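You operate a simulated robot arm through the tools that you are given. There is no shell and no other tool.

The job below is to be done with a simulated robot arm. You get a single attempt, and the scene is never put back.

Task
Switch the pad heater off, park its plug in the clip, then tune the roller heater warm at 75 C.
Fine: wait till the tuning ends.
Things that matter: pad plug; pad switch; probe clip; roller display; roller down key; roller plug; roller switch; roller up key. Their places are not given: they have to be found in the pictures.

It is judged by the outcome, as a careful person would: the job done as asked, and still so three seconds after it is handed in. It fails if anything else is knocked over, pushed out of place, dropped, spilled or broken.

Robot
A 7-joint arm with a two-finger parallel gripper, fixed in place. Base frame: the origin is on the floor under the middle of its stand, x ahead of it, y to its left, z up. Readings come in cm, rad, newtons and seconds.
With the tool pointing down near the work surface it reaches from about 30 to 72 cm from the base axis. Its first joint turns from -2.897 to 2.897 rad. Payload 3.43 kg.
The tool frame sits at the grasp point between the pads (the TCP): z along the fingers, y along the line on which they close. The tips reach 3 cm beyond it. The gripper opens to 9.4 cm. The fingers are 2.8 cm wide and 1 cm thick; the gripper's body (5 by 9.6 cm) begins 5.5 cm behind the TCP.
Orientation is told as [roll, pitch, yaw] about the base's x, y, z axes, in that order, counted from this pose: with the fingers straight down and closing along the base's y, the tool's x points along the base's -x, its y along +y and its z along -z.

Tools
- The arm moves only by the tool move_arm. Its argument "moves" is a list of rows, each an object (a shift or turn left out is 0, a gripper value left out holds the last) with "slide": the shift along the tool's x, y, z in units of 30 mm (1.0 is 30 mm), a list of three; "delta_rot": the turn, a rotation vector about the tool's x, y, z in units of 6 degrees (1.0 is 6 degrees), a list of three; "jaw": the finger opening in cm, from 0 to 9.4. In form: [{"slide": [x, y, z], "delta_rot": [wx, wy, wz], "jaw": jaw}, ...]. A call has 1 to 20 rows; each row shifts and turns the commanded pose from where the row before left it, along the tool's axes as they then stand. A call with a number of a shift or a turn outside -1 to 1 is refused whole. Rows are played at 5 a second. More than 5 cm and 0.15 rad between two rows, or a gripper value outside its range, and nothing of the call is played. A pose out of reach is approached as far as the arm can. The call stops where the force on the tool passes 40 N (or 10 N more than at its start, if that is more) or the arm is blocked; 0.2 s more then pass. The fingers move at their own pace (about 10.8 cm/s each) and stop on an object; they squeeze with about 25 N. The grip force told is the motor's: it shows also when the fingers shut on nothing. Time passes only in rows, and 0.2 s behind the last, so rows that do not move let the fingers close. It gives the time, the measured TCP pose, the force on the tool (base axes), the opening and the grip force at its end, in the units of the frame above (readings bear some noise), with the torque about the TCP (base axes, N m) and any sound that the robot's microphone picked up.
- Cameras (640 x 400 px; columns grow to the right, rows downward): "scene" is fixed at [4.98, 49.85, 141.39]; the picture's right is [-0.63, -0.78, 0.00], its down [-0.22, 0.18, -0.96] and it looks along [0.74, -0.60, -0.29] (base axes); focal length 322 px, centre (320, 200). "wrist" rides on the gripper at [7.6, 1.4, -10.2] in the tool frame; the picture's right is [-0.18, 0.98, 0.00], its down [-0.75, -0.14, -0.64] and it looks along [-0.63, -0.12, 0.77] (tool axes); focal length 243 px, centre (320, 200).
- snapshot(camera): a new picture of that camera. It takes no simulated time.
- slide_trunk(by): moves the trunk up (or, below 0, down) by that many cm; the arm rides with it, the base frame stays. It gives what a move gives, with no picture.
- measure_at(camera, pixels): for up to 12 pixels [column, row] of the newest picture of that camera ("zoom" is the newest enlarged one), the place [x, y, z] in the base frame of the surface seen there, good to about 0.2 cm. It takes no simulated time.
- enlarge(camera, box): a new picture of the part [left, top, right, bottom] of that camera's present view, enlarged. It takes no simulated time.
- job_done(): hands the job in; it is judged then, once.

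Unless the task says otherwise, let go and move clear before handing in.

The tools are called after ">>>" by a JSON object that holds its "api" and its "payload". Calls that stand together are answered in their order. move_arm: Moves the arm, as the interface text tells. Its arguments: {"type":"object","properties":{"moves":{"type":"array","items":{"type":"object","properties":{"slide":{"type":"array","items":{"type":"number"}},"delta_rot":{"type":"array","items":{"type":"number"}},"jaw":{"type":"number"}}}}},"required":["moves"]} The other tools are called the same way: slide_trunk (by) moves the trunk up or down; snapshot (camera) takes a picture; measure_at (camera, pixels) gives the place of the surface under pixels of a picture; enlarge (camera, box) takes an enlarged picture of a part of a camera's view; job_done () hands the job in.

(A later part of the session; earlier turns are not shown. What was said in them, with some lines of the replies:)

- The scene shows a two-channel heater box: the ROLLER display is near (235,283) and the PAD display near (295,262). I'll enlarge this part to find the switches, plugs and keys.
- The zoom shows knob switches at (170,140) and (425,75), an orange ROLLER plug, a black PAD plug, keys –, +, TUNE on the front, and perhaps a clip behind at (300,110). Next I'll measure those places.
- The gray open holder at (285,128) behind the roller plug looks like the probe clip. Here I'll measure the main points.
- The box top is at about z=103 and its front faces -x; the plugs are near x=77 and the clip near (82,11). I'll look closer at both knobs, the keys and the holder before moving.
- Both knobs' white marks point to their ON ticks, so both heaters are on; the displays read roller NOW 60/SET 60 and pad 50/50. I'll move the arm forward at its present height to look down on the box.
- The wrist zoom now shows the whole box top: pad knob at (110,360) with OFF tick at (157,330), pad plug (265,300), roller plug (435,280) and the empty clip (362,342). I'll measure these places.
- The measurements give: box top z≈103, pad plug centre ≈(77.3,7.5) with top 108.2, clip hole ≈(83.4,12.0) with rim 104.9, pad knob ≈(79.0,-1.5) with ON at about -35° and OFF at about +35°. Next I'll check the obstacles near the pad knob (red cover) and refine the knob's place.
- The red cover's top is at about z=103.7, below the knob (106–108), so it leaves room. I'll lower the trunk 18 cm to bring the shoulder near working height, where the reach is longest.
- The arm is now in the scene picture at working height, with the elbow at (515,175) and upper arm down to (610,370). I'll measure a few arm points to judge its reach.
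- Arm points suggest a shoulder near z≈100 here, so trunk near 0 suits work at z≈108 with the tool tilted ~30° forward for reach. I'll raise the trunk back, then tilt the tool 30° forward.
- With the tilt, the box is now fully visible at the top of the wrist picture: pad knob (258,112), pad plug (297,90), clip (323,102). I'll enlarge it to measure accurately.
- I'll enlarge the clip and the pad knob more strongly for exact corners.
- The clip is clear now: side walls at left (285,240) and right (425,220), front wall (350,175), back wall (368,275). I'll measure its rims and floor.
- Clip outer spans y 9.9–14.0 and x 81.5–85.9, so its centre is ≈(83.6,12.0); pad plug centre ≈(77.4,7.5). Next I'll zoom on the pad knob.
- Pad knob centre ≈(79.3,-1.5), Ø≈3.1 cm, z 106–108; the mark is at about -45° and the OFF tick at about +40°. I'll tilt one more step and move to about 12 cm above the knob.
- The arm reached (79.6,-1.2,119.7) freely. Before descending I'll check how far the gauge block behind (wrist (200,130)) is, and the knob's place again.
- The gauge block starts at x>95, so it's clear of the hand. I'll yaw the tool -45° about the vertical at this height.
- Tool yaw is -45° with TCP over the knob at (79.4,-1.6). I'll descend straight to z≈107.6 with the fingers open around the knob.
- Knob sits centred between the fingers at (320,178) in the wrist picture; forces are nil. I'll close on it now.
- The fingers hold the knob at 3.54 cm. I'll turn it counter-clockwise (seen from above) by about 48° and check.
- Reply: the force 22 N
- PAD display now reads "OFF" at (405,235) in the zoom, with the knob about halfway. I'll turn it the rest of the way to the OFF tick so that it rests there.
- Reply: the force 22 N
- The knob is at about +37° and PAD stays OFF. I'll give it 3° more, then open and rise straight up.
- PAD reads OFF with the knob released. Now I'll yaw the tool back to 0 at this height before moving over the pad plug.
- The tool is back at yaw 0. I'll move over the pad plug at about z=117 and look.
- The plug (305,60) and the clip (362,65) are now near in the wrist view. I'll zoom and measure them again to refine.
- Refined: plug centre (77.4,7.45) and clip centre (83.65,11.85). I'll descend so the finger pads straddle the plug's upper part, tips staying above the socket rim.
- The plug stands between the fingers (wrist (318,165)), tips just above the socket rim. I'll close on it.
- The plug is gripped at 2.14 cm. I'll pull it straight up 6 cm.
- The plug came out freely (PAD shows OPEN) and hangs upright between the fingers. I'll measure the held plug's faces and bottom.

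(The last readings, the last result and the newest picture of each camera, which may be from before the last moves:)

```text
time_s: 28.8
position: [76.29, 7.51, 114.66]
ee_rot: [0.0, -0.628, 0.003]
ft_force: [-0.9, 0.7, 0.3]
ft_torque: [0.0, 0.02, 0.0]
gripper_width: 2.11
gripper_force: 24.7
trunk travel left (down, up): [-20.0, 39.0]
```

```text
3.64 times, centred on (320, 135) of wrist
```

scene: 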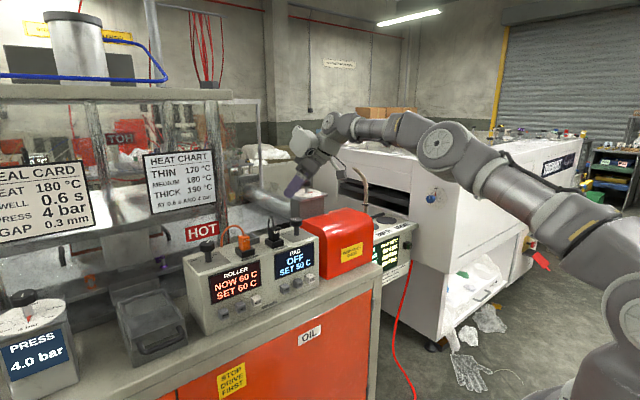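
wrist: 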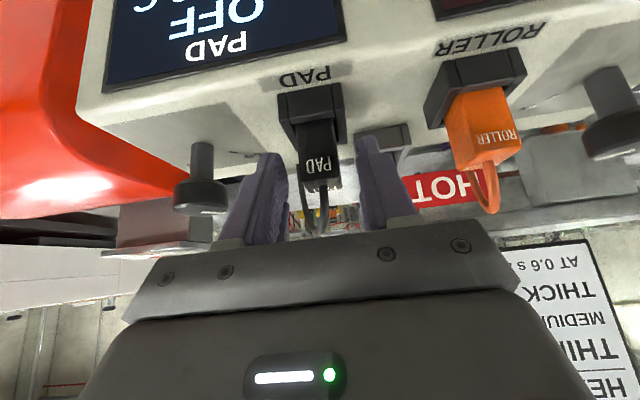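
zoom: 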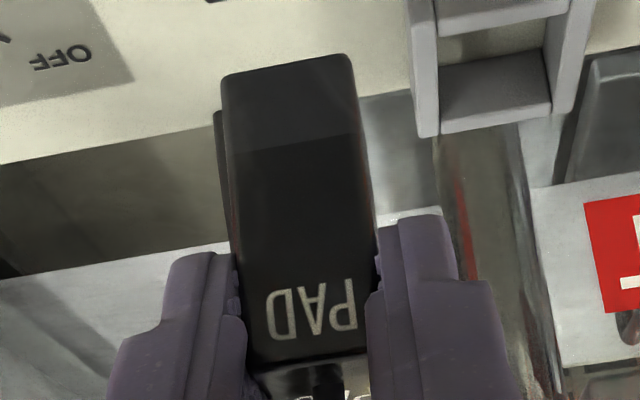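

>>> {"api": "measure_at", "payload": {"camera": "zoom", "pixels": [[290, 80], [285, 68], [235, 90], [345, 70], [240, 150], [350, 140], [310, 330], [300, 200], [238, 250], [372, 230], [225, 100], [310, 350]]}}

>>> {"api": "snapshot", "payload": {"camera": "scene"}}

```text
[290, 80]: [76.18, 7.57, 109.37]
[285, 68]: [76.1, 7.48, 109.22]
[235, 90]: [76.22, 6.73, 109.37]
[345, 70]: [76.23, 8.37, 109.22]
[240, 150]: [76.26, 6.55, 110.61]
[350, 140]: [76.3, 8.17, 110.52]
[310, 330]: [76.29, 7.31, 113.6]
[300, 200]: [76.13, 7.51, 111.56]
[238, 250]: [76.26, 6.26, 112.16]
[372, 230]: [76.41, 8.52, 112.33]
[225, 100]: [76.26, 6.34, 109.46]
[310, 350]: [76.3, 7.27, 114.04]
```

```text
taken
```

scene: 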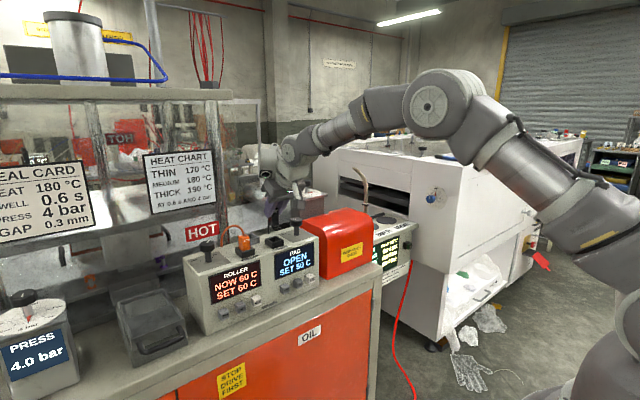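

The held plug is upright: front face x≈76.2, y 6.35–8.45, bottom z≈109. I'll carry it level to over the clip centre (83.65,11.85).

>>> {"api": "move_arm", "payload": {"moves": [{"slide": [-0.281, 0.2445, 0.204]}, {"slide": [-0.281, 0.2445, 0.204]}, {"slide": [-0.281, 0.2445, 0.204]}, {"slide": [-0.281, 0.2445, 0.204]}, {"slide": [-0.281, 0.2445, 0.204]}, {"slide": [-0.281, 0.2445, 0.204]}, {"slide": [0, 0, 0]}, {"slide": [0, 0, 0]}]}}

>>> {"api": "enlarge", "payload": {"camera": "wrist", "box": [240, 50, 420, 190]}}

>>> {"api": "enlarge", "payload": {"camera": "scene", "box": [210, 180, 330, 270]}}

```text
time_s: 30.6
position: [82.53, 11.92, 114.67]
ee_rot: [0.0, -0.627, 0.002]
ft_force: [-0.3, 0.4, 0.5]
ft_torque: [-0.02, -0.01, -0.03]
gripper_width: 2.1
gripper_force: 25.1
trunk travel left (down, up): [-20.0, 39.0]
```

```text
2.86 times, centred on (330, 120) of wrist
```

zoom: 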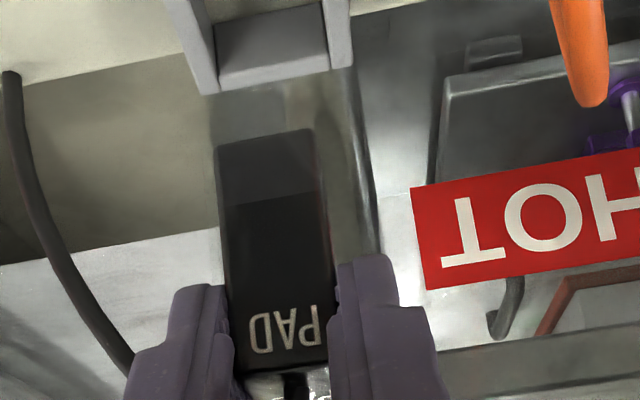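

```text
4.44 times, centred on (270, 225) of scene
```

zoom: 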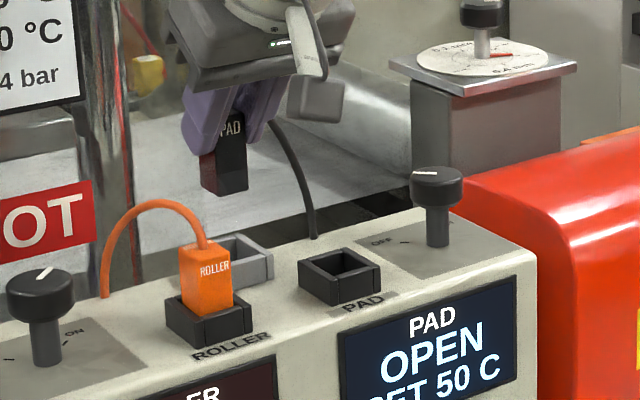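

The plug now hangs above the clip. I'll measure the plug's front face and the clip's visible back wall in the wrist view to check alignment.

>>> {"api": "enlarge", "payload": {"camera": "wrist", "box": [240, 50, 420, 190]}}

>>> {"api": "measure_at", "payload": {"camera": "zoom", "pixels": [[265, 150], [225, 160], [308, 145], [225, 250], [322, 240], [280, 330], [205, 85], [340, 60], [280, 75], [280, 50], [222, 60], [328, 40]]}}

```text
2.86 times, centred on (330, 120) of wrist
```

zoom: 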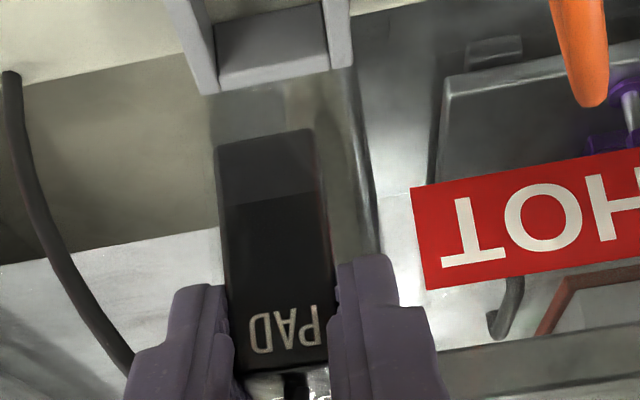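

```text
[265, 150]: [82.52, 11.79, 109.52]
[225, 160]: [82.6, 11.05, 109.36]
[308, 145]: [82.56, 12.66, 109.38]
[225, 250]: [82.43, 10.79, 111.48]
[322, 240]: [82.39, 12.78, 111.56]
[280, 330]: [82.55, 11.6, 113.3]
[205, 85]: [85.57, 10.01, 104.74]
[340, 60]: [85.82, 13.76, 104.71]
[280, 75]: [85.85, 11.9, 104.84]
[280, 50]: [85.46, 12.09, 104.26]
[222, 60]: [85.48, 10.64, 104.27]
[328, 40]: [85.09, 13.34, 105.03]
```

Plug centre ≈(83.7,11.8) matches the clip's opening centre ≈(83.7,11.9). I'll lower it 4 cm first, to just at the rim, then check.

>>> {"api": "move_arm", "payload": {"moves": [{"slide": [0.196, 0.005, 0.2695]}, {"slide": [0.196, 0.005, 0.2695]}, {"slide": [0.196, 0.005, 0.2695]}, {"slide": [0.157, 0.005, 0.2156]}, {"slide": [0, 0, 0]}, {"slide": [0, 0, 0]}]}}

>>> {"api": "enlarge", "payload": {"camera": "wrist", "box": [240, 50, 420, 190]}}

>>> {"api": "enlarge", "payload": {"camera": "scene", "box": [210, 180, 310, 260]}}

```text
time_s: 32.0
position: [82.47, 11.81, 110.68]
ee_rot: [-0.001, -0.628, 0.002]
ft_force: [0.3, -0.7, 0.1]
ft_torque: [0.0, 0.03, 0.0]
gripper_width: 2.11
gripper_force: 25.4
trunk travel left (down, up): [-20.0, 39.0]
```

```text
2.86 times, centred on (330, 120) of wrist
```

zoom: 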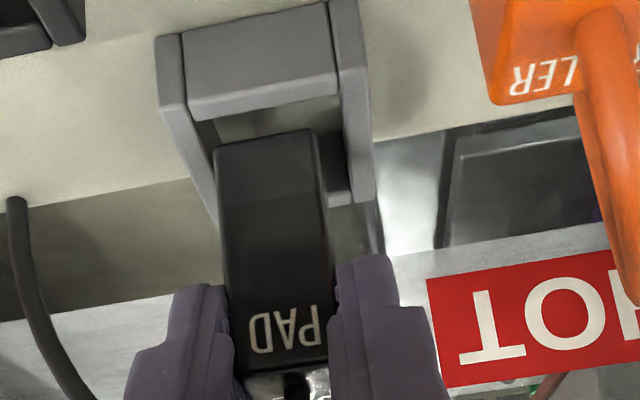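

```text
5.00 times, centred on (260, 220) of scene
```

zoom: 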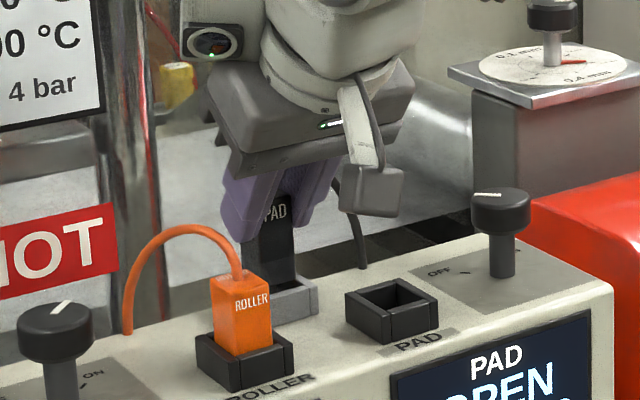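

Plug bottom is about at the clip rim. I'll check the left/right gaps by measuring plug edges and rim.

>>> {"api": "measure_at", "payload": {"camera": "zoom", "pixels": [[222, 150], [305, 135], [265, 145], [225, 200], [318, 190], [200, 170], [212, 195], [350, 150], [356, 180], [345, 170], [190, 150], [260, 105]]}}

```text
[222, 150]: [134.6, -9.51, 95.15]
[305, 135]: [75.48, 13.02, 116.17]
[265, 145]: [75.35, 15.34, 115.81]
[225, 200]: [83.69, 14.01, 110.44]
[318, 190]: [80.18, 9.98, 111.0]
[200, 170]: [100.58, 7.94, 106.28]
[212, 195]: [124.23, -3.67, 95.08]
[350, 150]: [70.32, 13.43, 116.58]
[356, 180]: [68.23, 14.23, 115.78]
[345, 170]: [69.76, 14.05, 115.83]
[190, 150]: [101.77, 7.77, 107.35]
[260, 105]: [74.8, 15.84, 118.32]
```

Those values came from the scene zoom, which was the newest. I'll retake the wrist zoom and measure on it.

>>> {"api": "enlarge", "payload": {"camera": "wrist", "box": [240, 50, 420, 190]}}

>>> {"api": "measure_at", "payload": {"camera": "zoom", "pixels": [[222, 150], [305, 135], [265, 145], [225, 200], [318, 190], [200, 170], [212, 195], [350, 150], [356, 180], [345, 170], [190, 150], [260, 105]]}}

```text
2.86 times, centred on (330, 120) of wrist
```

zoom: 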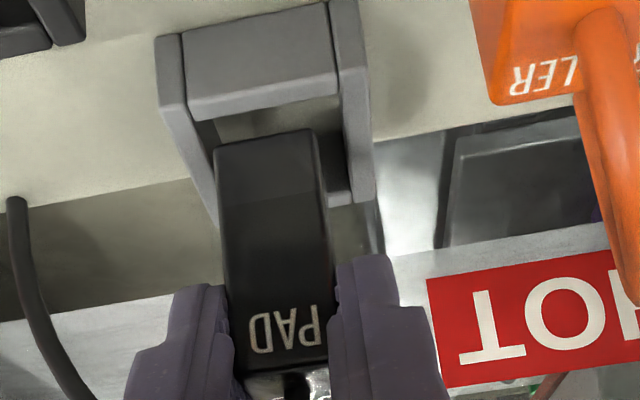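

```text
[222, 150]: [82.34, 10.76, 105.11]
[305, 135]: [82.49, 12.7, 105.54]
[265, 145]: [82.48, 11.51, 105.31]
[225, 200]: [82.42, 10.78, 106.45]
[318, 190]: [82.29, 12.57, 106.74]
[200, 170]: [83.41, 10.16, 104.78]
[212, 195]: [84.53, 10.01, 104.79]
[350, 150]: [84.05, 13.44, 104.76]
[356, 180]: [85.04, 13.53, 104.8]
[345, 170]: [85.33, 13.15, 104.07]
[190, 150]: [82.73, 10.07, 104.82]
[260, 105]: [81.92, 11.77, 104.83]
```

The plug sits ~0.1 cm toward -y and -x of the clip's centre. I'll nudge it and lower it slowly 2 cm into the clip.

>>> {"api": "move_arm", "payload": {"moves": [{"slide": [-0.027, 0.045, 0.02]}, {"slide": [0.098, 0, 0.135]}, {"slide": [0.098, 0, 0.135]}, {"slide": [0.098, 0, 0.135]}, {"slide": [0.06, 0, 0.083]}, {"slide": [0, 0, 0]}, {"slide": [0, 0, 0]}]}}

>>> {"api": "enlarge", "payload": {"camera": "scene", "box": [210, 180, 310, 260]}}

>>> {"api": "enlarge", "payload": {"camera": "wrist", "box": [240, 50, 420, 190]}}

```text
time_s: 33.6
position: [82.62, 11.89, 109.07]
ee_rot: [-0.001, -0.629, 0.001]
ft_force: [0.5, 0.1, -1.4]
ft_torque: [-0.02, 0.02, 0.01]
gripper_width: 2.13
gripper_force: 24.6
trunk travel left (down, up): [-20.0, 39.0]
```

```text
5.00 times, centred on (260, 220) of scene
```

zoom: 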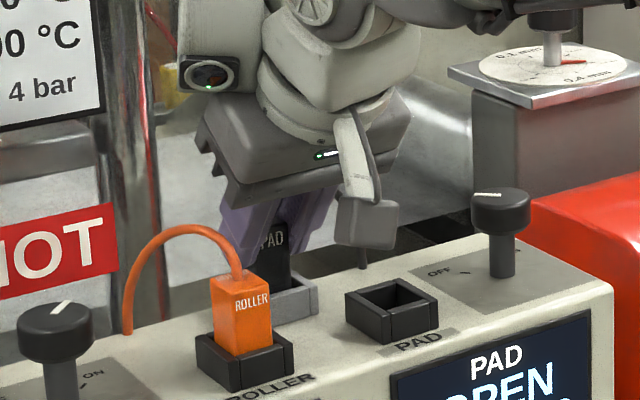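

```text
2.86 times, centred on (330, 120) of wrist
```

zoom: 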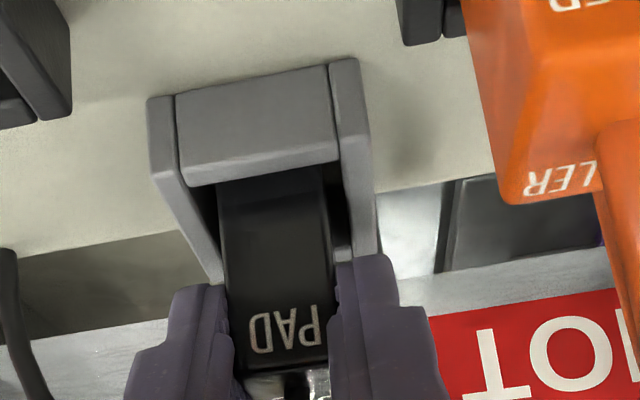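

The plug is inside the clip with even gaps; about 0.4 cm remains to the floor. I'll lower in small steps until it touches.

>>> {"api": "move_arm", "payload": {"moves": [{"slide": [0.039, 0, 0.054]}, {"slide": [0.039, 0, 0.054]}, {"slide": [0.02, 0, 0.027]}, {"slide": [0, 0, 0]}, {"slide": [0, 0, 0]}]}}

```text
time_s: 34.8
position: [82.46, 12.04, 108.6]
ee_rot: [0.0, -0.632, 0.004]
ft_force: [3.4, -0.1, 11.3]
ft_torque: [0.04, -0.26, 0.0]
gripper_width: 2.14
gripper_force: 25.1
trunk travel left (down, up): [-20.0, 39.0]
```

The plug rests on the clip floor (11 N upward). I'll open the fingers and rise straight up.

>>> {"api": "move_arm", "payload": {"moves": [{"jaw": 3.6}, {"jaw": 3.6}, {"jaw": 3.6}, {"slide": [-0.098, 0, -0.135]}, {"slide": [-0.196, 0, -0.2695]}, {"slide": [-0.196, 0, -0.2695]}, {"slide": [-0.196, 0, -0.2695]}, {"slide": [-0.392, 0, -0.539]}, {"slide": [-0.392, 0, -0.539]}, {"slide": [-0.392, 0, -0.539]}, {"slide": [0, 0, 0]}]}}

>>> {"api": "snapshot", "payload": {"camera": "wrist"}}

>>> {"api": "enlarge", "payload": {"camera": "scene", "box": [190, 190, 350, 310]}}

```text
time_s: 37.2
position: [82.44, 12.02, 118.1]
ee_rot: [0.001, -0.627, 0.002]
ft_force: [-1.0, 0.1, 0.7]
ft_torque: [0.03, -0.02, 0.0]
gripper_width: 3.6
gripper_force: 0.2
trunk travel left (down, up): [-20.0, 39.0]
```

```text
taken
```

wrist: 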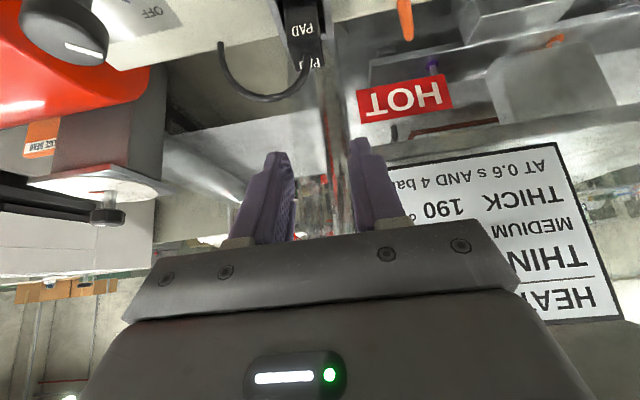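

```text
3.33 times, centred on (270, 250) of scene
```

zoom: 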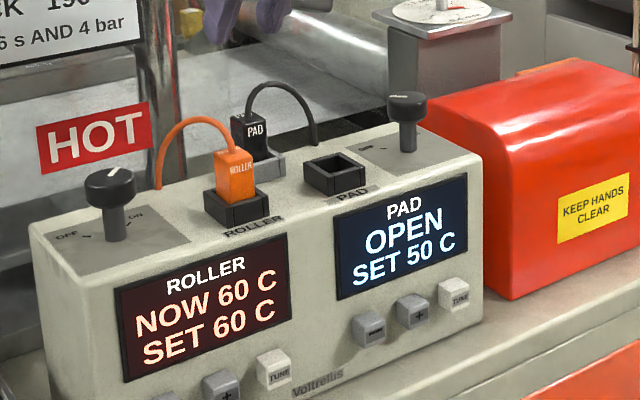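

The plug is parked in the clip at (265,135) in the zoom and PAD shows OPEN. Next I'll retreat back in -x at this height, close the fingers and tilt further to press the front keys.

>>> {"api": "move_arm", "payload": {"moves": [{"slide": [0.809, 0.125, -0.588]}, {"slide": [0.809, 0.125, -0.588]}, {"slide": [0.809, 0.125, -0.588]}, {"slide": [0.809, 0.125, -0.588]}, {"slide": [0.809, 0.125, -0.588]}, {"slide": [0.809, 0.125, -0.588]}, {"slide": [0.809, 0.125, -0.588]}, {"slide": [0.809, 0.125, -0.588], "jaw": 0}, {"delta_rot": [0, -1, 0]}, {"delta_rot": [0, -1, 0]}, {"delta_rot": [0, -1, 0]}, {"slide": [0, 0, 0]}]}}

>>> {"api": "snapshot", "payload": {"camera": "wrist"}}

>>> {"api": "snapshot", "payload": {"camera": "scene"}}

```text
time_s: 39.8
position: [58.49, 15.01, 118.11]
ee_rot: [0.001, -0.944, 0.003]
ft_force: [-0.8, -0.1, 0.1]
ft_torque: [-0.03, 0.02, -0.02]
gripper_width: 0.02
gripper_force: 24.8
trunk travel left (down, up): [-20.0, 39.0]
```

```text
taken
```

wrist: 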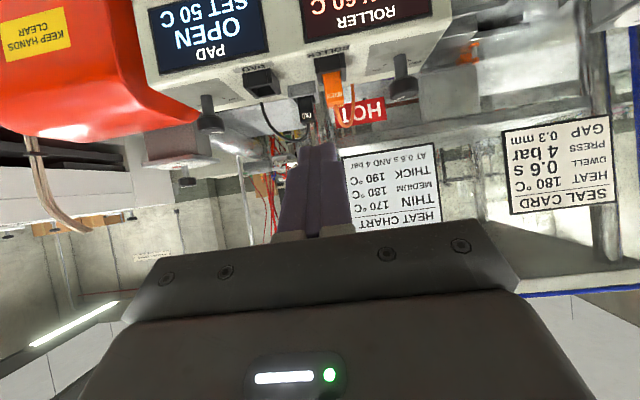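

```text
taken
```

scene: 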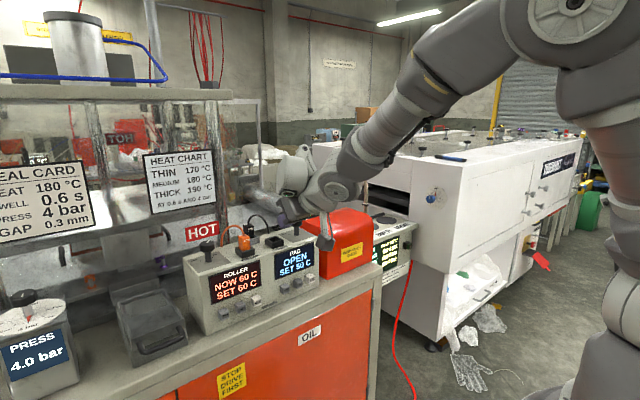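

The hand is clear and the scene camera sees the roller keys near (225–258,300–313). I'll zoom there and measure key faces, front panel and bench.

>>> {"api": "enlarge", "payload": {"camera": "scene", "box": [200, 275, 300, 335]}}

```text
6.40 times, centred on (250, 305) of scene
```

zoom: 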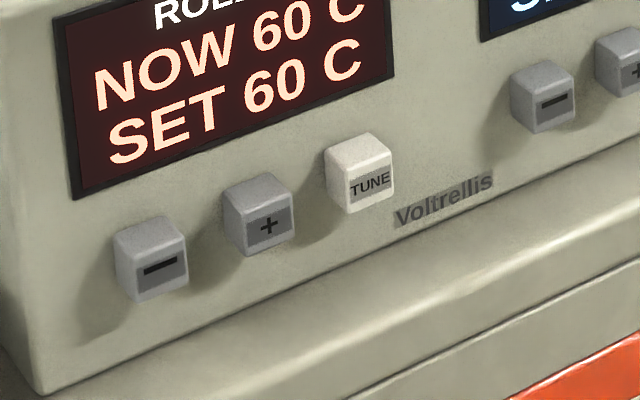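

>>> {"api": "measure_at", "payload": {"camera": "zoom", "pixels": [[268, 225], [247, 210], [292, 205], [292, 240], [252, 248], [369, 185], [350, 170], [392, 165], [160, 268], [240, 190], [340, 150], [355, 205]]}}

>>> {"api": "measure_at", "payload": {"camera": "zoom", "pixels": [[310, 230], [215, 280], [300, 280], [400, 260], [260, 370], [330, 360], [200, 330], [420, 215], [150, 330], [450, 290], [380, 60], [270, 160]]}}

```text
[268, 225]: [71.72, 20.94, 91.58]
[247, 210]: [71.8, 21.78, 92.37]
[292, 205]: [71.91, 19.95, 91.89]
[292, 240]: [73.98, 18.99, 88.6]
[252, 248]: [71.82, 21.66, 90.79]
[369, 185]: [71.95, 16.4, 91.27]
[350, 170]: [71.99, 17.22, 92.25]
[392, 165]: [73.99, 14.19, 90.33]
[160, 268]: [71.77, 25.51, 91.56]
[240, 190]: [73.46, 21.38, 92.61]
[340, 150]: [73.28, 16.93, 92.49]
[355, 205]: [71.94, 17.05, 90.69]
```

```text
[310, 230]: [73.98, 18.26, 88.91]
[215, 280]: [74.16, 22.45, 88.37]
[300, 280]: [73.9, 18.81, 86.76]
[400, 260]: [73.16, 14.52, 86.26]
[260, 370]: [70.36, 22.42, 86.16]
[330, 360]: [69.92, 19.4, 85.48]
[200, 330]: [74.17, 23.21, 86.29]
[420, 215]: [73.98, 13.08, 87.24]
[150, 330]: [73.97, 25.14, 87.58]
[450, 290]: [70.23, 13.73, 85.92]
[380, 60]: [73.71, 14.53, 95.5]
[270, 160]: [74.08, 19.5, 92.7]
```

Roller keys: + centre (71.85,20.9,91.6), TUNE (71.9,16.4,91.5), – (71.8,25.4,91.6); panel x≈74, bench top z≈86.2. I'll move the closed fingers to ~3.5 cm in front of the + key.

>>> {"api": "move_arm", "payload": {"moves": [{"slide": [0.572, 0.197, 0.681]}, {"slide": [0.572, 0.197, 0.681]}, {"slide": [0.572, 0.197, 0.681]}, {"slide": [0.572, 0.197, 0.681]}, {"slide": [0.572, 0.197, 0.681]}, {"slide": [0.572, 0.197, 0.681]}, {"slide": [0.572, 0.197, 0.681]}, {"slide": [0.572, 0.197, 0.681]}, {"slide": [0.572, 0.197, 0.681]}, {"slide": [0.572, 0.197, 0.681]}, {"slide": [0, 0, 0]}]}}

>>> {"api": "snapshot", "payload": {"camera": "wrist"}}

>>> {"api": "snapshot", "payload": {"camera": "scene"}}

```text
time_s: 42.2
position: [64.69, 20.87, 91.77]
ee_rot: [-0.001, -0.942, 0.003]
ft_force: [0.1, -0.1, 0.8]
ft_torque: [-0.03, 0.0, 0.02]
gripper_width: 0.0
gripper_force: 23.9
trunk travel left (down, up): [-20.0, 39.0]
```

```text
taken
```

wrist: 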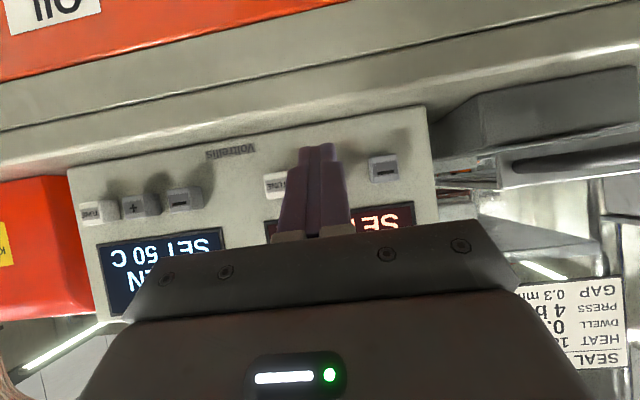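

```text
taken
```

scene: 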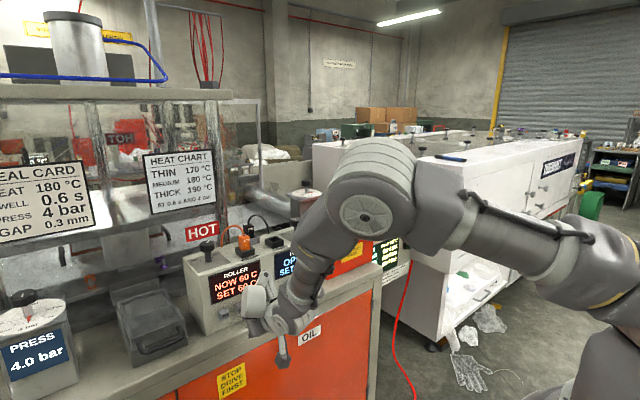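

The fingertip is lined up with + (hidden behind it in the wrist view), and the scene camera can still read the roller display (235,282). I'll approach to about 0.3 cm before the key.

>>> {"api": "move_arm", "payload": {"moves": [{"slide": [-0.273, 0, 0.296]}, {"slide": [-0.273, 0, 0.296]}, {"slide": [-0.273, 0, 0.296]}, {"slide": [0, 0, 0]}]}}

>>> {"api": "enlarge", "payload": {"camera": "scene", "box": [190, 240, 310, 330]}}

>>> {"api": "enlarge", "payload": {"camera": "wrist", "box": [220, 90, 440, 250]}}

```text
time_s: 43.2
position: [68.46, 20.89, 92.48]
ee_rot: [-0.002, -0.942, 0.001]
ft_force: [0.3, 0.2, -0.1]
ft_torque: [0.0, 0.0, 0.02]
gripper_width: 0.0
gripper_force: 25.2
trunk travel left (down, up): [-20.0, 39.0]
```

```text
4.44 times, centred on (250, 285) of scene
```

zoom: 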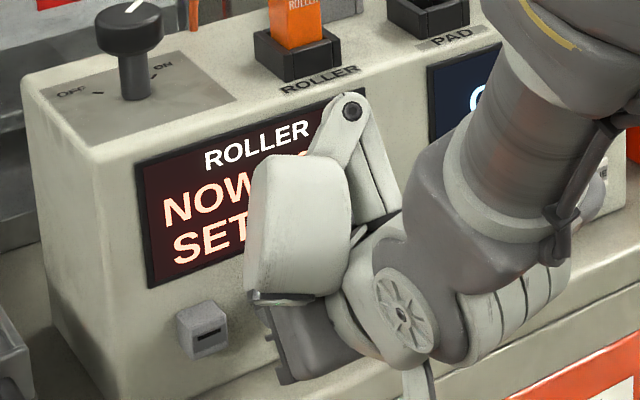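

```text
2.50 times, centred on (330, 170) of wrist
```

zoom: 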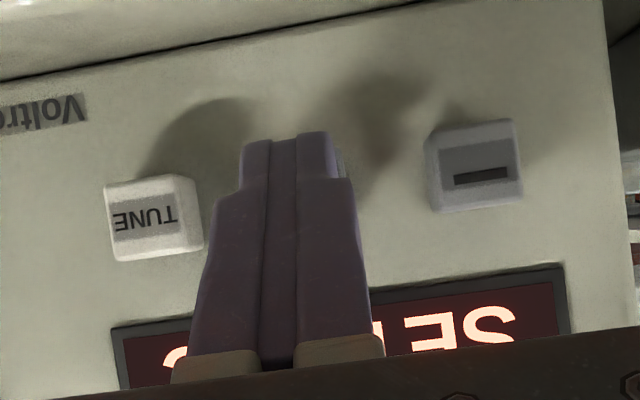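

I'm just short of the key at x=68.46. I'll press once: forward about 0.8 cm, then back.

>>> {"api": "move_arm", "payload": {"moves": [{"slide": [-0.0586, 0, 0.081]}, {"slide": [-0.0586, 0, 0.081]}, {"slide": [-0.0391, 0, 0.054]}, {"slide": [0, 0, 0]}]}}

```text
time_s: 44.2
position: [69.3, 20.87, 92.36]
ee_rot: [-0.002, -0.941, 0.005]
ft_force: [-14.1, -1.7, -1.1]
ft_torque: [0.04, 0.15, -0.03]
gripper_width: 0.05
gripper_force: 25.3
trunk travel left (down, up): [-20.0, 39.0]
heard: click
```

A click was heard at 14 N. I'll back off to see what the display shows.

>>> {"api": "move_arm", "payload": {"moves": [{"slide": [0.16, 0, -0.22]}, {"slide": [0.37, 0, -0.51]}, {"slide": [0.37, 0, -0.51]}, {"slide": [0, 0, 0]}]}}

>>> {"api": "enlarge", "payload": {"camera": "scene", "box": [190, 240, 310, 330]}}

```text
time_s: 45.2
position: [65.08, 21.05, 92.65]
ee_rot: [-0.003, -0.942, 0.003]
ft_force: [-0.1, -0.2, 0.1]
ft_torque: [0.01, -0.03, 0.04]
gripper_width: 0.01
gripper_force: 25.1
trunk travel left (down, up): [-20.0, 39.0]
```

```text
4.44 times, centred on (250, 285) of scene
```

zoom: 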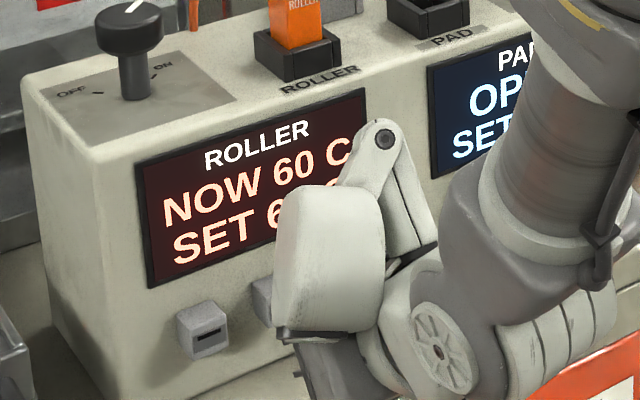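

The SET value's last digit is still hidden by the wrist. I'll back off another 4 cm.

>>> {"api": "move_arm", "payload": {"moves": [{"slide": [0.39, 0, -0.54]}, {"slide": [0.39, 0, -0.54]}, {"slide": [0, 0, 0]}]}}

>>> {"api": "enlarge", "payload": {"camera": "scene", "box": [190, 240, 310, 330]}}

>>> {"api": "snapshot", "payload": {"camera": "wrist"}}

```text
time_s: 46.0
position: [60.87, 21.07, 92.55]
ee_rot: [-0.003, -0.941, 0.002]
ft_force: [0.3, 0.4, 0.6]
ft_torque: [-0.01, -0.01, -0.04]
gripper_width: 0.0
gripper_force: 24.8
trunk travel left (down, up): [-20.0, 39.0]
```

```text
4.44 times, centred on (250, 285) of scene
```

zoom: 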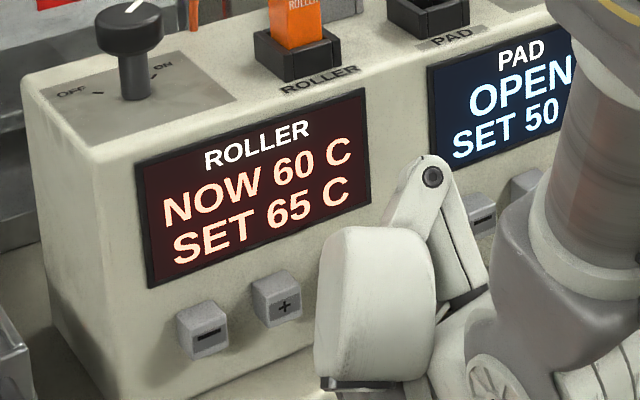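

```text
taken
```

wrist: 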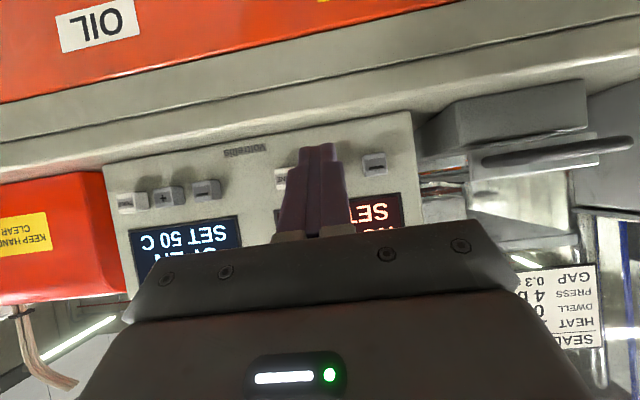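

One press adds 5 C: SET now reads 65. I'll press + twice more, with a release between, and return here to read it.

>>> {"api": "move_arm", "payload": {"moves": [{"slide": [-0.488, -0.02, 0.675]}, {"slide": [-0.488, -0.02, 0.675]}, {"slide": [-0.488, -0.02, 0.675]}, {"slide": [-0.0586, 0, 0.081]}, {"slide": [-0.0586, 0, 0.081]}, {"slide": [-0.0586, 0, 0.081]}, {"slide": [0, 0, 0]}, {"slide": [0.215, 0, -0.297]}, {"slide": [0, 0, 0]}]}}

```text
time_s: 48.0
position: [68.0, 20.97, 92.64]
ee_rot: [-0.001, -0.943, 0.001]
ft_force: [0.9, 0.7, 0.8]
ft_torque: [0.0, 0.04, -0.01]
gripper_width: 0.01
gripper_force: 25.1
trunk travel left (down, up): [-20.0, 39.0]
heard: click
```

One more click heard; I'm released at x=68.0. I'll press once more and back off to read the display.

>>> {"api": "move_arm", "payload": {"moves": [{"slide": [-0.098, 0, 0.135]}, {"slide": [-0.0586, 0, 0.081]}, {"slide": [-0.0586, 0, 0.081]}, {"slide": [-0.0391, 0, 0.054]}, {"slide": [0, 0, 0]}, {"slide": [0.254, 0, -0.351]}, {"slide": [0.488, 0, -0.675]}, {"slide": [0.488, 0, -0.675]}, {"slide": [0.488, 0, -0.675]}, {"slide": [0, 0, 0]}]}}

>>> {"api": "enlarge", "payload": {"camera": "scene", "box": [190, 240, 310, 330]}}

```text
time_s: 50.2
position: [60.53, 20.7, 92.6]
ee_rot: [0.0, -0.943, 0.001]
ft_force: [0.5, 0.7, -0.6]
ft_torque: [0.01, 0.0, 0.04]
gripper_width: 0.0
gripper_force: 24.3
trunk travel left (down, up): [-20.0, 39.0]
heard: click
```

```text
4.44 times, centred on (250, 285) of scene
```

zoom: 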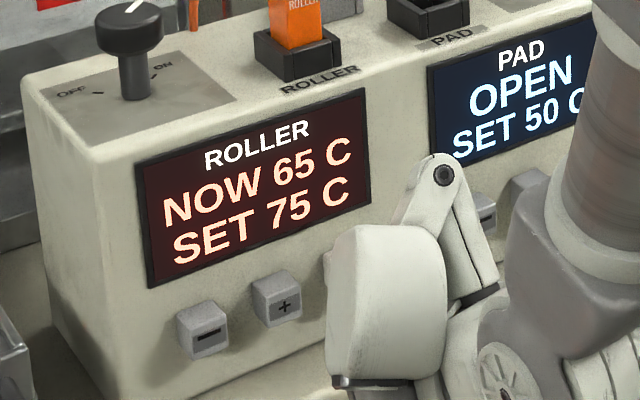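

SET reads 75 and NOW has risen to 65, so it's warming. I'll shift to in front of the TUNE key (y≈16.4) and wait for NOW to reach 75.

>>> {"api": "move_arm", "payload": {"moves": [{"slide": [0, -0.717, 0]}, {"slide": [0, -0.717, 0]}, {"slide": [0, 0, 0]}, {"slide": [0, 0, 0]}, {"slide": [0, 0, 0]}, {"slide": [0, 0, 0]}, {"slide": [0, 0, 0]}, {"slide": [0, 0, 0]}, {"slide": [0, 0, 0]}, {"slide": [0, 0, 0]}, {"slide": [0, 0, 0]}, {"slide": [0, 0, 0]}, {"slide": [0, 0, 0]}, {"slide": [0, 0, 0]}, {"slide": [0, 0, 0]}, {"slide": [0, 0, 0]}, {"slide": [0, 0, 0]}, {"slide": [0, 0, 0]}, {"slide": [0, 0, 0]}, {"slide": [0, 0, 0]}]}}

>>> {"api": "enlarge", "payload": {"camera": "scene", "box": [190, 240, 310, 330]}}

```text
time_s: 54.4
position: [60.56, 16.46, 92.67]
ee_rot: [-0.002, -0.943, 0.002]
ft_force: [0.5, 0.1, 0.3]
ft_torque: [0.02, 0.03, -0.02]
gripper_width: 0.01
gripper_force: 25.0
trunk travel left (down, up): [-20.0, 39.0]
```

```text
4.44 times, centred on (250, 285) of scene
```

zoom: 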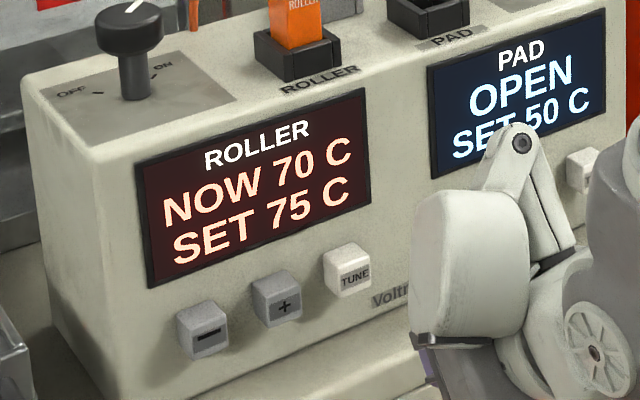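

NOW reads 70 and is still climbing. I'll keep waiting.

>>> {"api": "move_arm", "payload": {"moves": [{"slide": [0, 0, 0]}, {"slide": [0, 0, 0]}, {"slide": [0, 0, 0]}, {"slide": [0, 0, 0]}, {"slide": [0, 0, 0]}, {"slide": [0, 0, 0]}, {"slide": [0, 0, 0]}, {"slide": [0, 0, 0]}, {"slide": [0, 0, 0]}, {"slide": [0, 0, 0]}, {"slide": [0, 0, 0]}, {"slide": [0, 0, 0]}, {"slide": [0, 0, 0]}, {"slide": [0, 0, 0]}, {"slide": [0, 0, 0]}, {"slide": [0, 0, 0]}, {"slide": [0, 0, 0]}, {"slide": [0, 0, 0]}, {"slide": [0, 0, 0]}, {"slide": [0, 0, 0]}]}}

>>> {"api": "enlarge", "payload": {"camera": "scene", "box": [190, 240, 310, 330]}}

```text
time_s: 58.6
position: [60.5, 16.46, 92.73]
ee_rot: [-0.002, -0.943, 0.003]
ft_force: [0.1, 0.4, -0.5]
ft_torque: [-0.01, 0.01, 0.02]
gripper_width: 0.0
gripper_force: 25.2
trunk travel left (down, up): [-20.0, 39.0]
```

```text
4.44 times, centred on (250, 285) of scene
```

zoom: 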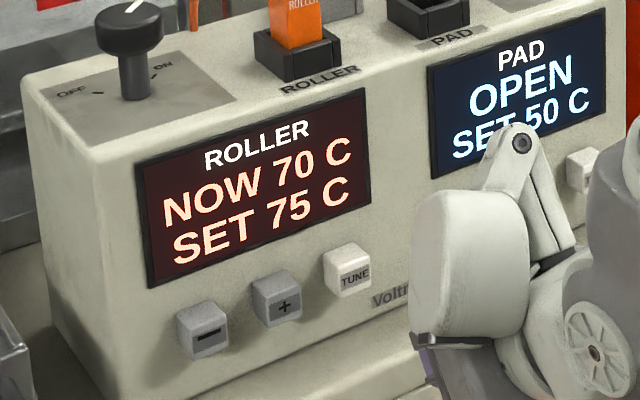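

NOW is still 70 (shown in steps of 5). I'll wait longer.

>>> {"api": "move_arm", "payload": {"moves": [{"slide": [0, 0, 0]}, {"slide": [0, 0, 0]}, {"slide": [0, 0, 0]}, {"slide": [0, 0, 0]}, {"slide": [0, 0, 0]}, {"slide": [0, 0, 0]}, {"slide": [0, 0, 0]}, {"slide": [0, 0, 0]}, {"slide": [0, 0, 0]}, {"slide": [0, 0, 0]}, {"slide": [0, 0, 0]}, {"slide": [0, 0, 0]}, {"slide": [0, 0, 0]}, {"slide": [0, 0, 0]}, {"slide": [0, 0, 0]}, {"slide": [0, 0, 0]}, {"slide": [0, 0, 0]}, {"slide": [0, 0, 0]}, {"slide": [0, 0, 0]}, {"slide": [0, 0, 0]}]}}

>>> {"api": "enlarge", "payload": {"camera": "scene", "box": [190, 240, 310, 330]}}

```text
time_s: 62.8
position: [60.48, 16.44, 92.73]
ee_rot: [-0.002, -0.941, 0.001]
ft_force: [0.3, 0.0, -0.2]
ft_torque: [0.01, 0.02, 0.02]
gripper_width: 0.0
gripper_force: 25.6
trunk travel left (down, up): [-20.0, 39.0]
```

```text
4.44 times, centred on (250, 285) of scene
```

zoom: 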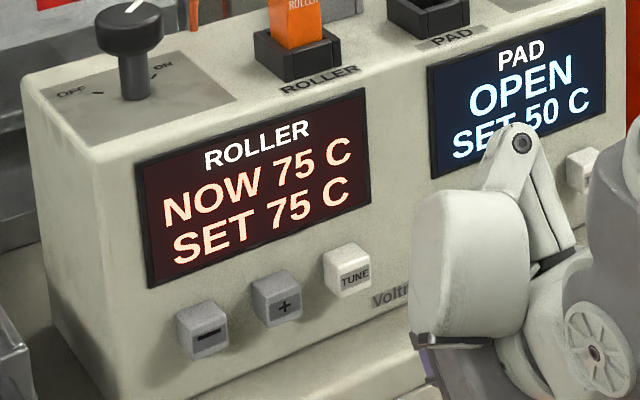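

NOW reads 75. As the display moves in steps of 5, I'll wait a little more so the true temperature settles at 75 before tuning.

>>> {"api": "move_arm", "payload": {"moves": [{"slide": [0, 0, 0]}, {"slide": [0, 0, 0]}, {"slide": [0, 0, 0]}, {"slide": [0, 0, 0]}, {"slide": [0, 0, 0]}, {"slide": [0, 0, 0]}, {"slide": [0, 0, 0]}, {"slide": [0, 0, 0]}, {"slide": [0, 0, 0]}, {"slide": [0, 0, 0]}, {"slide": [0, 0, 0]}, {"slide": [0, 0, 0]}, {"slide": [0, 0, 0]}, {"slide": [0, 0, 0]}, {"slide": [0, 0, 0]}, {"slide": [0, 0, 0]}, {"slide": [0, 0, 0]}, {"slide": [0, 0, 0]}, {"slide": [0, 0, 0]}, {"slide": [0, 0, 0]}]}}

>>> {"api": "move_arm", "payload": {"moves": [{"slide": [0, 0, 0]}, {"slide": [0, 0, 0]}, {"slide": [0, 0, 0]}, {"slide": [0, 0, 0]}, {"slide": [0, 0, 0]}, {"slide": [0, 0, 0]}, {"slide": [0, 0, 0]}, {"slide": [0, 0, 0]}, {"slide": [0, 0, 0]}, {"slide": [0, 0, 0]}, {"slide": [0, 0, 0]}, {"slide": [0, 0, 0]}, {"slide": [0, 0, 0]}, {"slide": [0, 0, 0]}, {"slide": [0, 0, 0]}, {"slide": [0, 0, 0]}, {"slide": [0, 0, 0]}, {"slide": [0, 0, 0]}, {"slide": [0, 0, 0]}, {"slide": [0, 0, 0]}]}}

>>> {"api": "enlarge", "payload": {"camera": "scene", "box": [190, 240, 310, 330]}}

```text
time_s: 67.0
position: [60.61, 16.35, 92.78]
ee_rot: [-0.001, -0.942, 0.001]
ft_force: [0.2, 0.1, 0.1]
ft_torque: [-0.02, 0.0, -0.03]
gripper_width: 0.02
gripper_force: 24.9
trunk travel left (down, up): [-20.0, 39.0]
```

```text
time_s: 71.2
position: [60.48, 16.43, 92.72]
ee_rot: [-0.001, -0.941, 0.002]
ft_force: [0.2, 0.2, 0.0]
ft_torque: [0.01, 0.01, 0.01]
gripper_width: 0.0
gripper_force: 25.4
trunk travel left (down, up): [-20.0, 39.0]
```

```text
4.44 times, centred on (250, 285) of scene
```

zoom: 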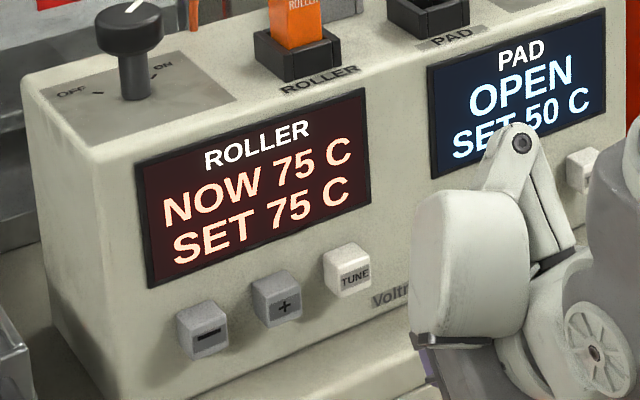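

NOW is steady at 75/75. I'll press the TUNE key once and back off to read the display.

>>> {"api": "move_arm", "payload": {"moves": [{"slide": [-0.481, 0, 0.722]}, {"slide": [-0.481, 0, 0.722]}, {"slide": [-0.481, 0, 0.722]}, {"slide": [-0.0586, 0, 0.081]}, {"slide": [-0.0586, 0, 0.081]}, {"slide": [-0.0586, 0, 0.081]}, {"slide": [0, 0, 0]}]}}

```text
time_s: 72.8
position: [69.12, 16.4, 92.37]
ee_rot: [-0.001, -0.944, 0.001]
ft_force: [-6.9, -0.8, 0.1]
ft_torque: [-0.07, 0.05, 0.0]
gripper_width: 0.02
gripper_force: 24.7
trunk travel left (down, up): [-20.0, 39.0]
heard: click
```

A click was heard with 7 N on the TUNE key. I'll back off and read the display.

>>> {"api": "move_arm", "payload": {"moves": [{"slide": [0.176, 0, -0.243]}, {"slide": [0.488, 0, -0.675]}, {"slide": [0.488, 0, -0.675]}, {"slide": [0.488, 0, -0.675]}, {"slide": [0, 0, 0]}]}}

>>> {"api": "enlarge", "payload": {"camera": "scene", "box": [190, 240, 310, 330]}}

```text
time_s: 74.0
position: [60.67, 16.42, 92.22]
ee_rot: [-0.002, -0.942, 0.001]
ft_force: [0.4, 0.0, -0.3]
ft_torque: [-0.01, 0.0, 0.01]
gripper_width: 0.02
gripper_force: 24.8
trunk travel left (down, up): [-20.0, 39.0]
```

```text
4.44 times, centred on (250, 285) of scene
```

zoom: 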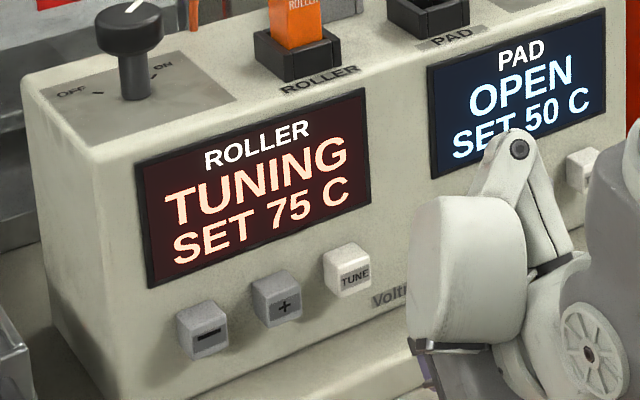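

The roller display shows TUNING with SET 75 C. I'll move the hand a little further back and wait for it to end.

>>> {"api": "move_arm", "payload": {"moves": [{"slide": [0.488, 0, -0.675]}, {"slide": [0.488, 0, -0.675]}, {"slide": [0, 0, 0]}, {"slide": [0, 0, 0]}, {"slide": [0, 0, 0]}, {"slide": [0, 0, 0]}, {"slide": [0, 0, 0]}, {"slide": [0, 0, 0]}, {"slide": [0, 0, 0]}, {"slide": [0, 0, 0]}, {"slide": [0, 0, 0]}, {"slide": [0, 0, 0]}, {"slide": [0, 0, 0]}, {"slide": [0, 0, 0]}, {"slide": [0, 0, 0]}, {"slide": [0, 0, 0]}, {"slide": [0, 0, 0]}, {"slide": [0, 0, 0]}, {"slide": [0, 0, 0]}, {"slide": [0, 0, 0]}]}}

>>> {"api": "snapshot", "payload": {"camera": "scene"}}

>>> {"api": "enlarge", "payload": {"camera": "scene", "box": [190, 210, 330, 320]}}

```text
time_s: 78.2
position: [55.66, 16.35, 92.36]
ee_rot: [-0.002, -0.942, 0.002]
ft_force: [1.1, 0.5, -0.9]
ft_torque: [0.0, -0.02, -0.02]
gripper_width: 0.0
gripper_force: 25.0
trunk travel left (down, up): [-20.0, 39.0]
```

```text
taken
```

scene: 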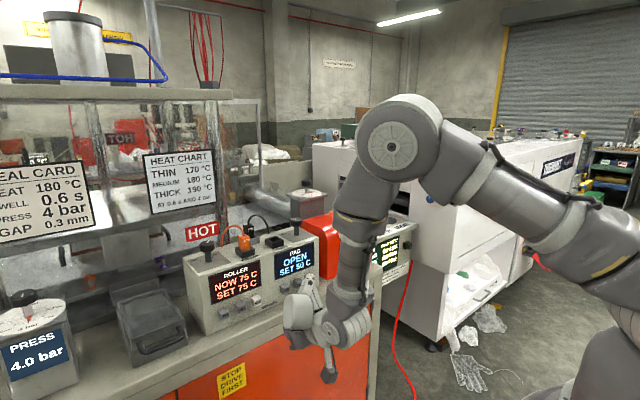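

```text
3.64 times, centred on (260, 265) of scene
```

zoom: 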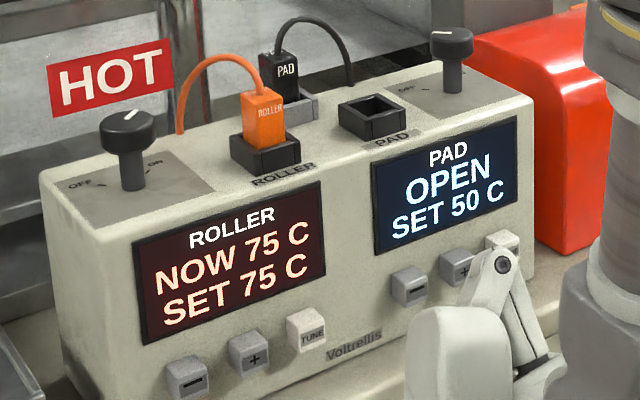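

The display is back to NOW 75 / SET 75, so the tuning seems to have ended. I'll zoom in on the panel for any fault or done sign, and wait a bit to see that it's stable.

>>> {"api": "move_arm", "payload": {"moves": [{"slide": [0.3, 0, -0.4]}, {"slide": [0, 0, 0]}, {"slide": [0, 0, 0]}, {"slide": [0, 0, 0]}, {"slide": [0, 0, 0]}, {"slide": [0, 0, 0]}, {"slide": [0, 0, 0]}, {"slide": [0, 0, 0]}, {"slide": [0, 0, 0]}, {"slide": [0, 0, 0]}]}}

>>> {"api": "enlarge", "payload": {"camera": "scene", "box": [200, 255, 270, 310]}}

>>> {"api": "enlarge", "payload": {"camera": "scene", "box": [225, 210, 325, 260]}}

```text
time_s: 80.4
position: [54.31, 16.53, 92.22]
ee_rot: [-0.002, -0.945, 0.002]
ft_force: [0.2, -0.3, 0.9]
ft_torque: [0.01, -0.01, -0.01]
gripper_width: 0.0
gripper_force: 25.0
trunk travel left (down, up): [-20.0, 39.0]
```

```text
7.27 times, centred on (235, 282) of scene
```

zoom: 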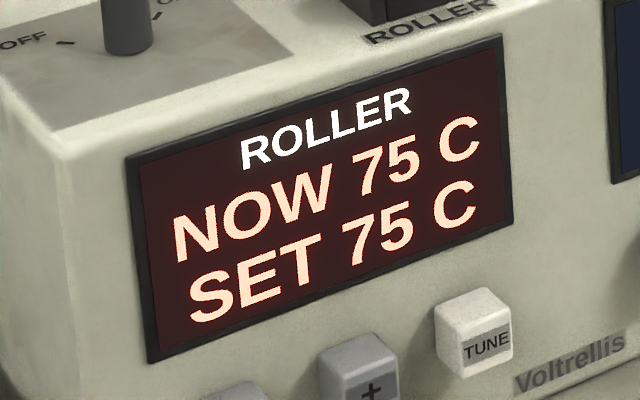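

```text
6.40 times, centred on (275, 235) of scene
```

zoom: 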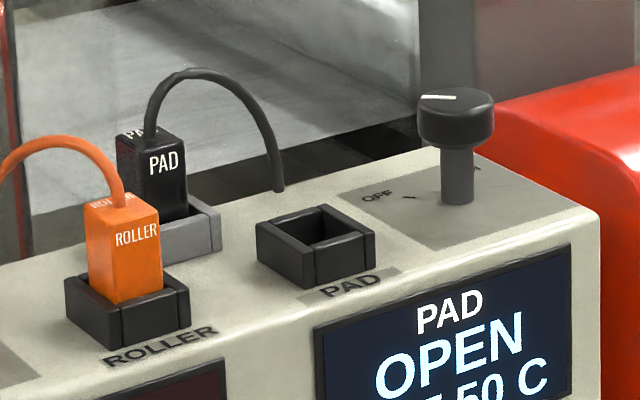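

The panel is steady at NOW 75 / SET 75 with no fault shown. PAD's knob points at OFF, its plug sits in the clip, and the hand is clear at (54,16,92), so I'm handing the job in.

>>> {"api": "job_done", "payload": {}}

```text
The job is handed in.
```

The job is done and handed in. The pad heater is off, its plug is in the clip, and the roller heater has been tuned at 75 C.

- **Pad heater:** I turned its switch to the OFF mark. The display read OFF, then OPEN once the plug was pulled.
- **Pad plug:** It is sitting upright on the floor of the clip behind the two sockets.
- **Roller heater:** I set it to 75 C and let it warm. After the display had held 75 C for about eight seconds, I pressed TUNE.
- **Tuning:** The display showed TUNING, then went back to NOW 75 C / SET 75 C within about six seconds. I didn't see the moment it ended, and there was no "done" or fault message. I took the return to normal readings as a completed tune.

Nothing else looked moved or knocked in the last pictures, and the arm was clear of the box when I handed in.
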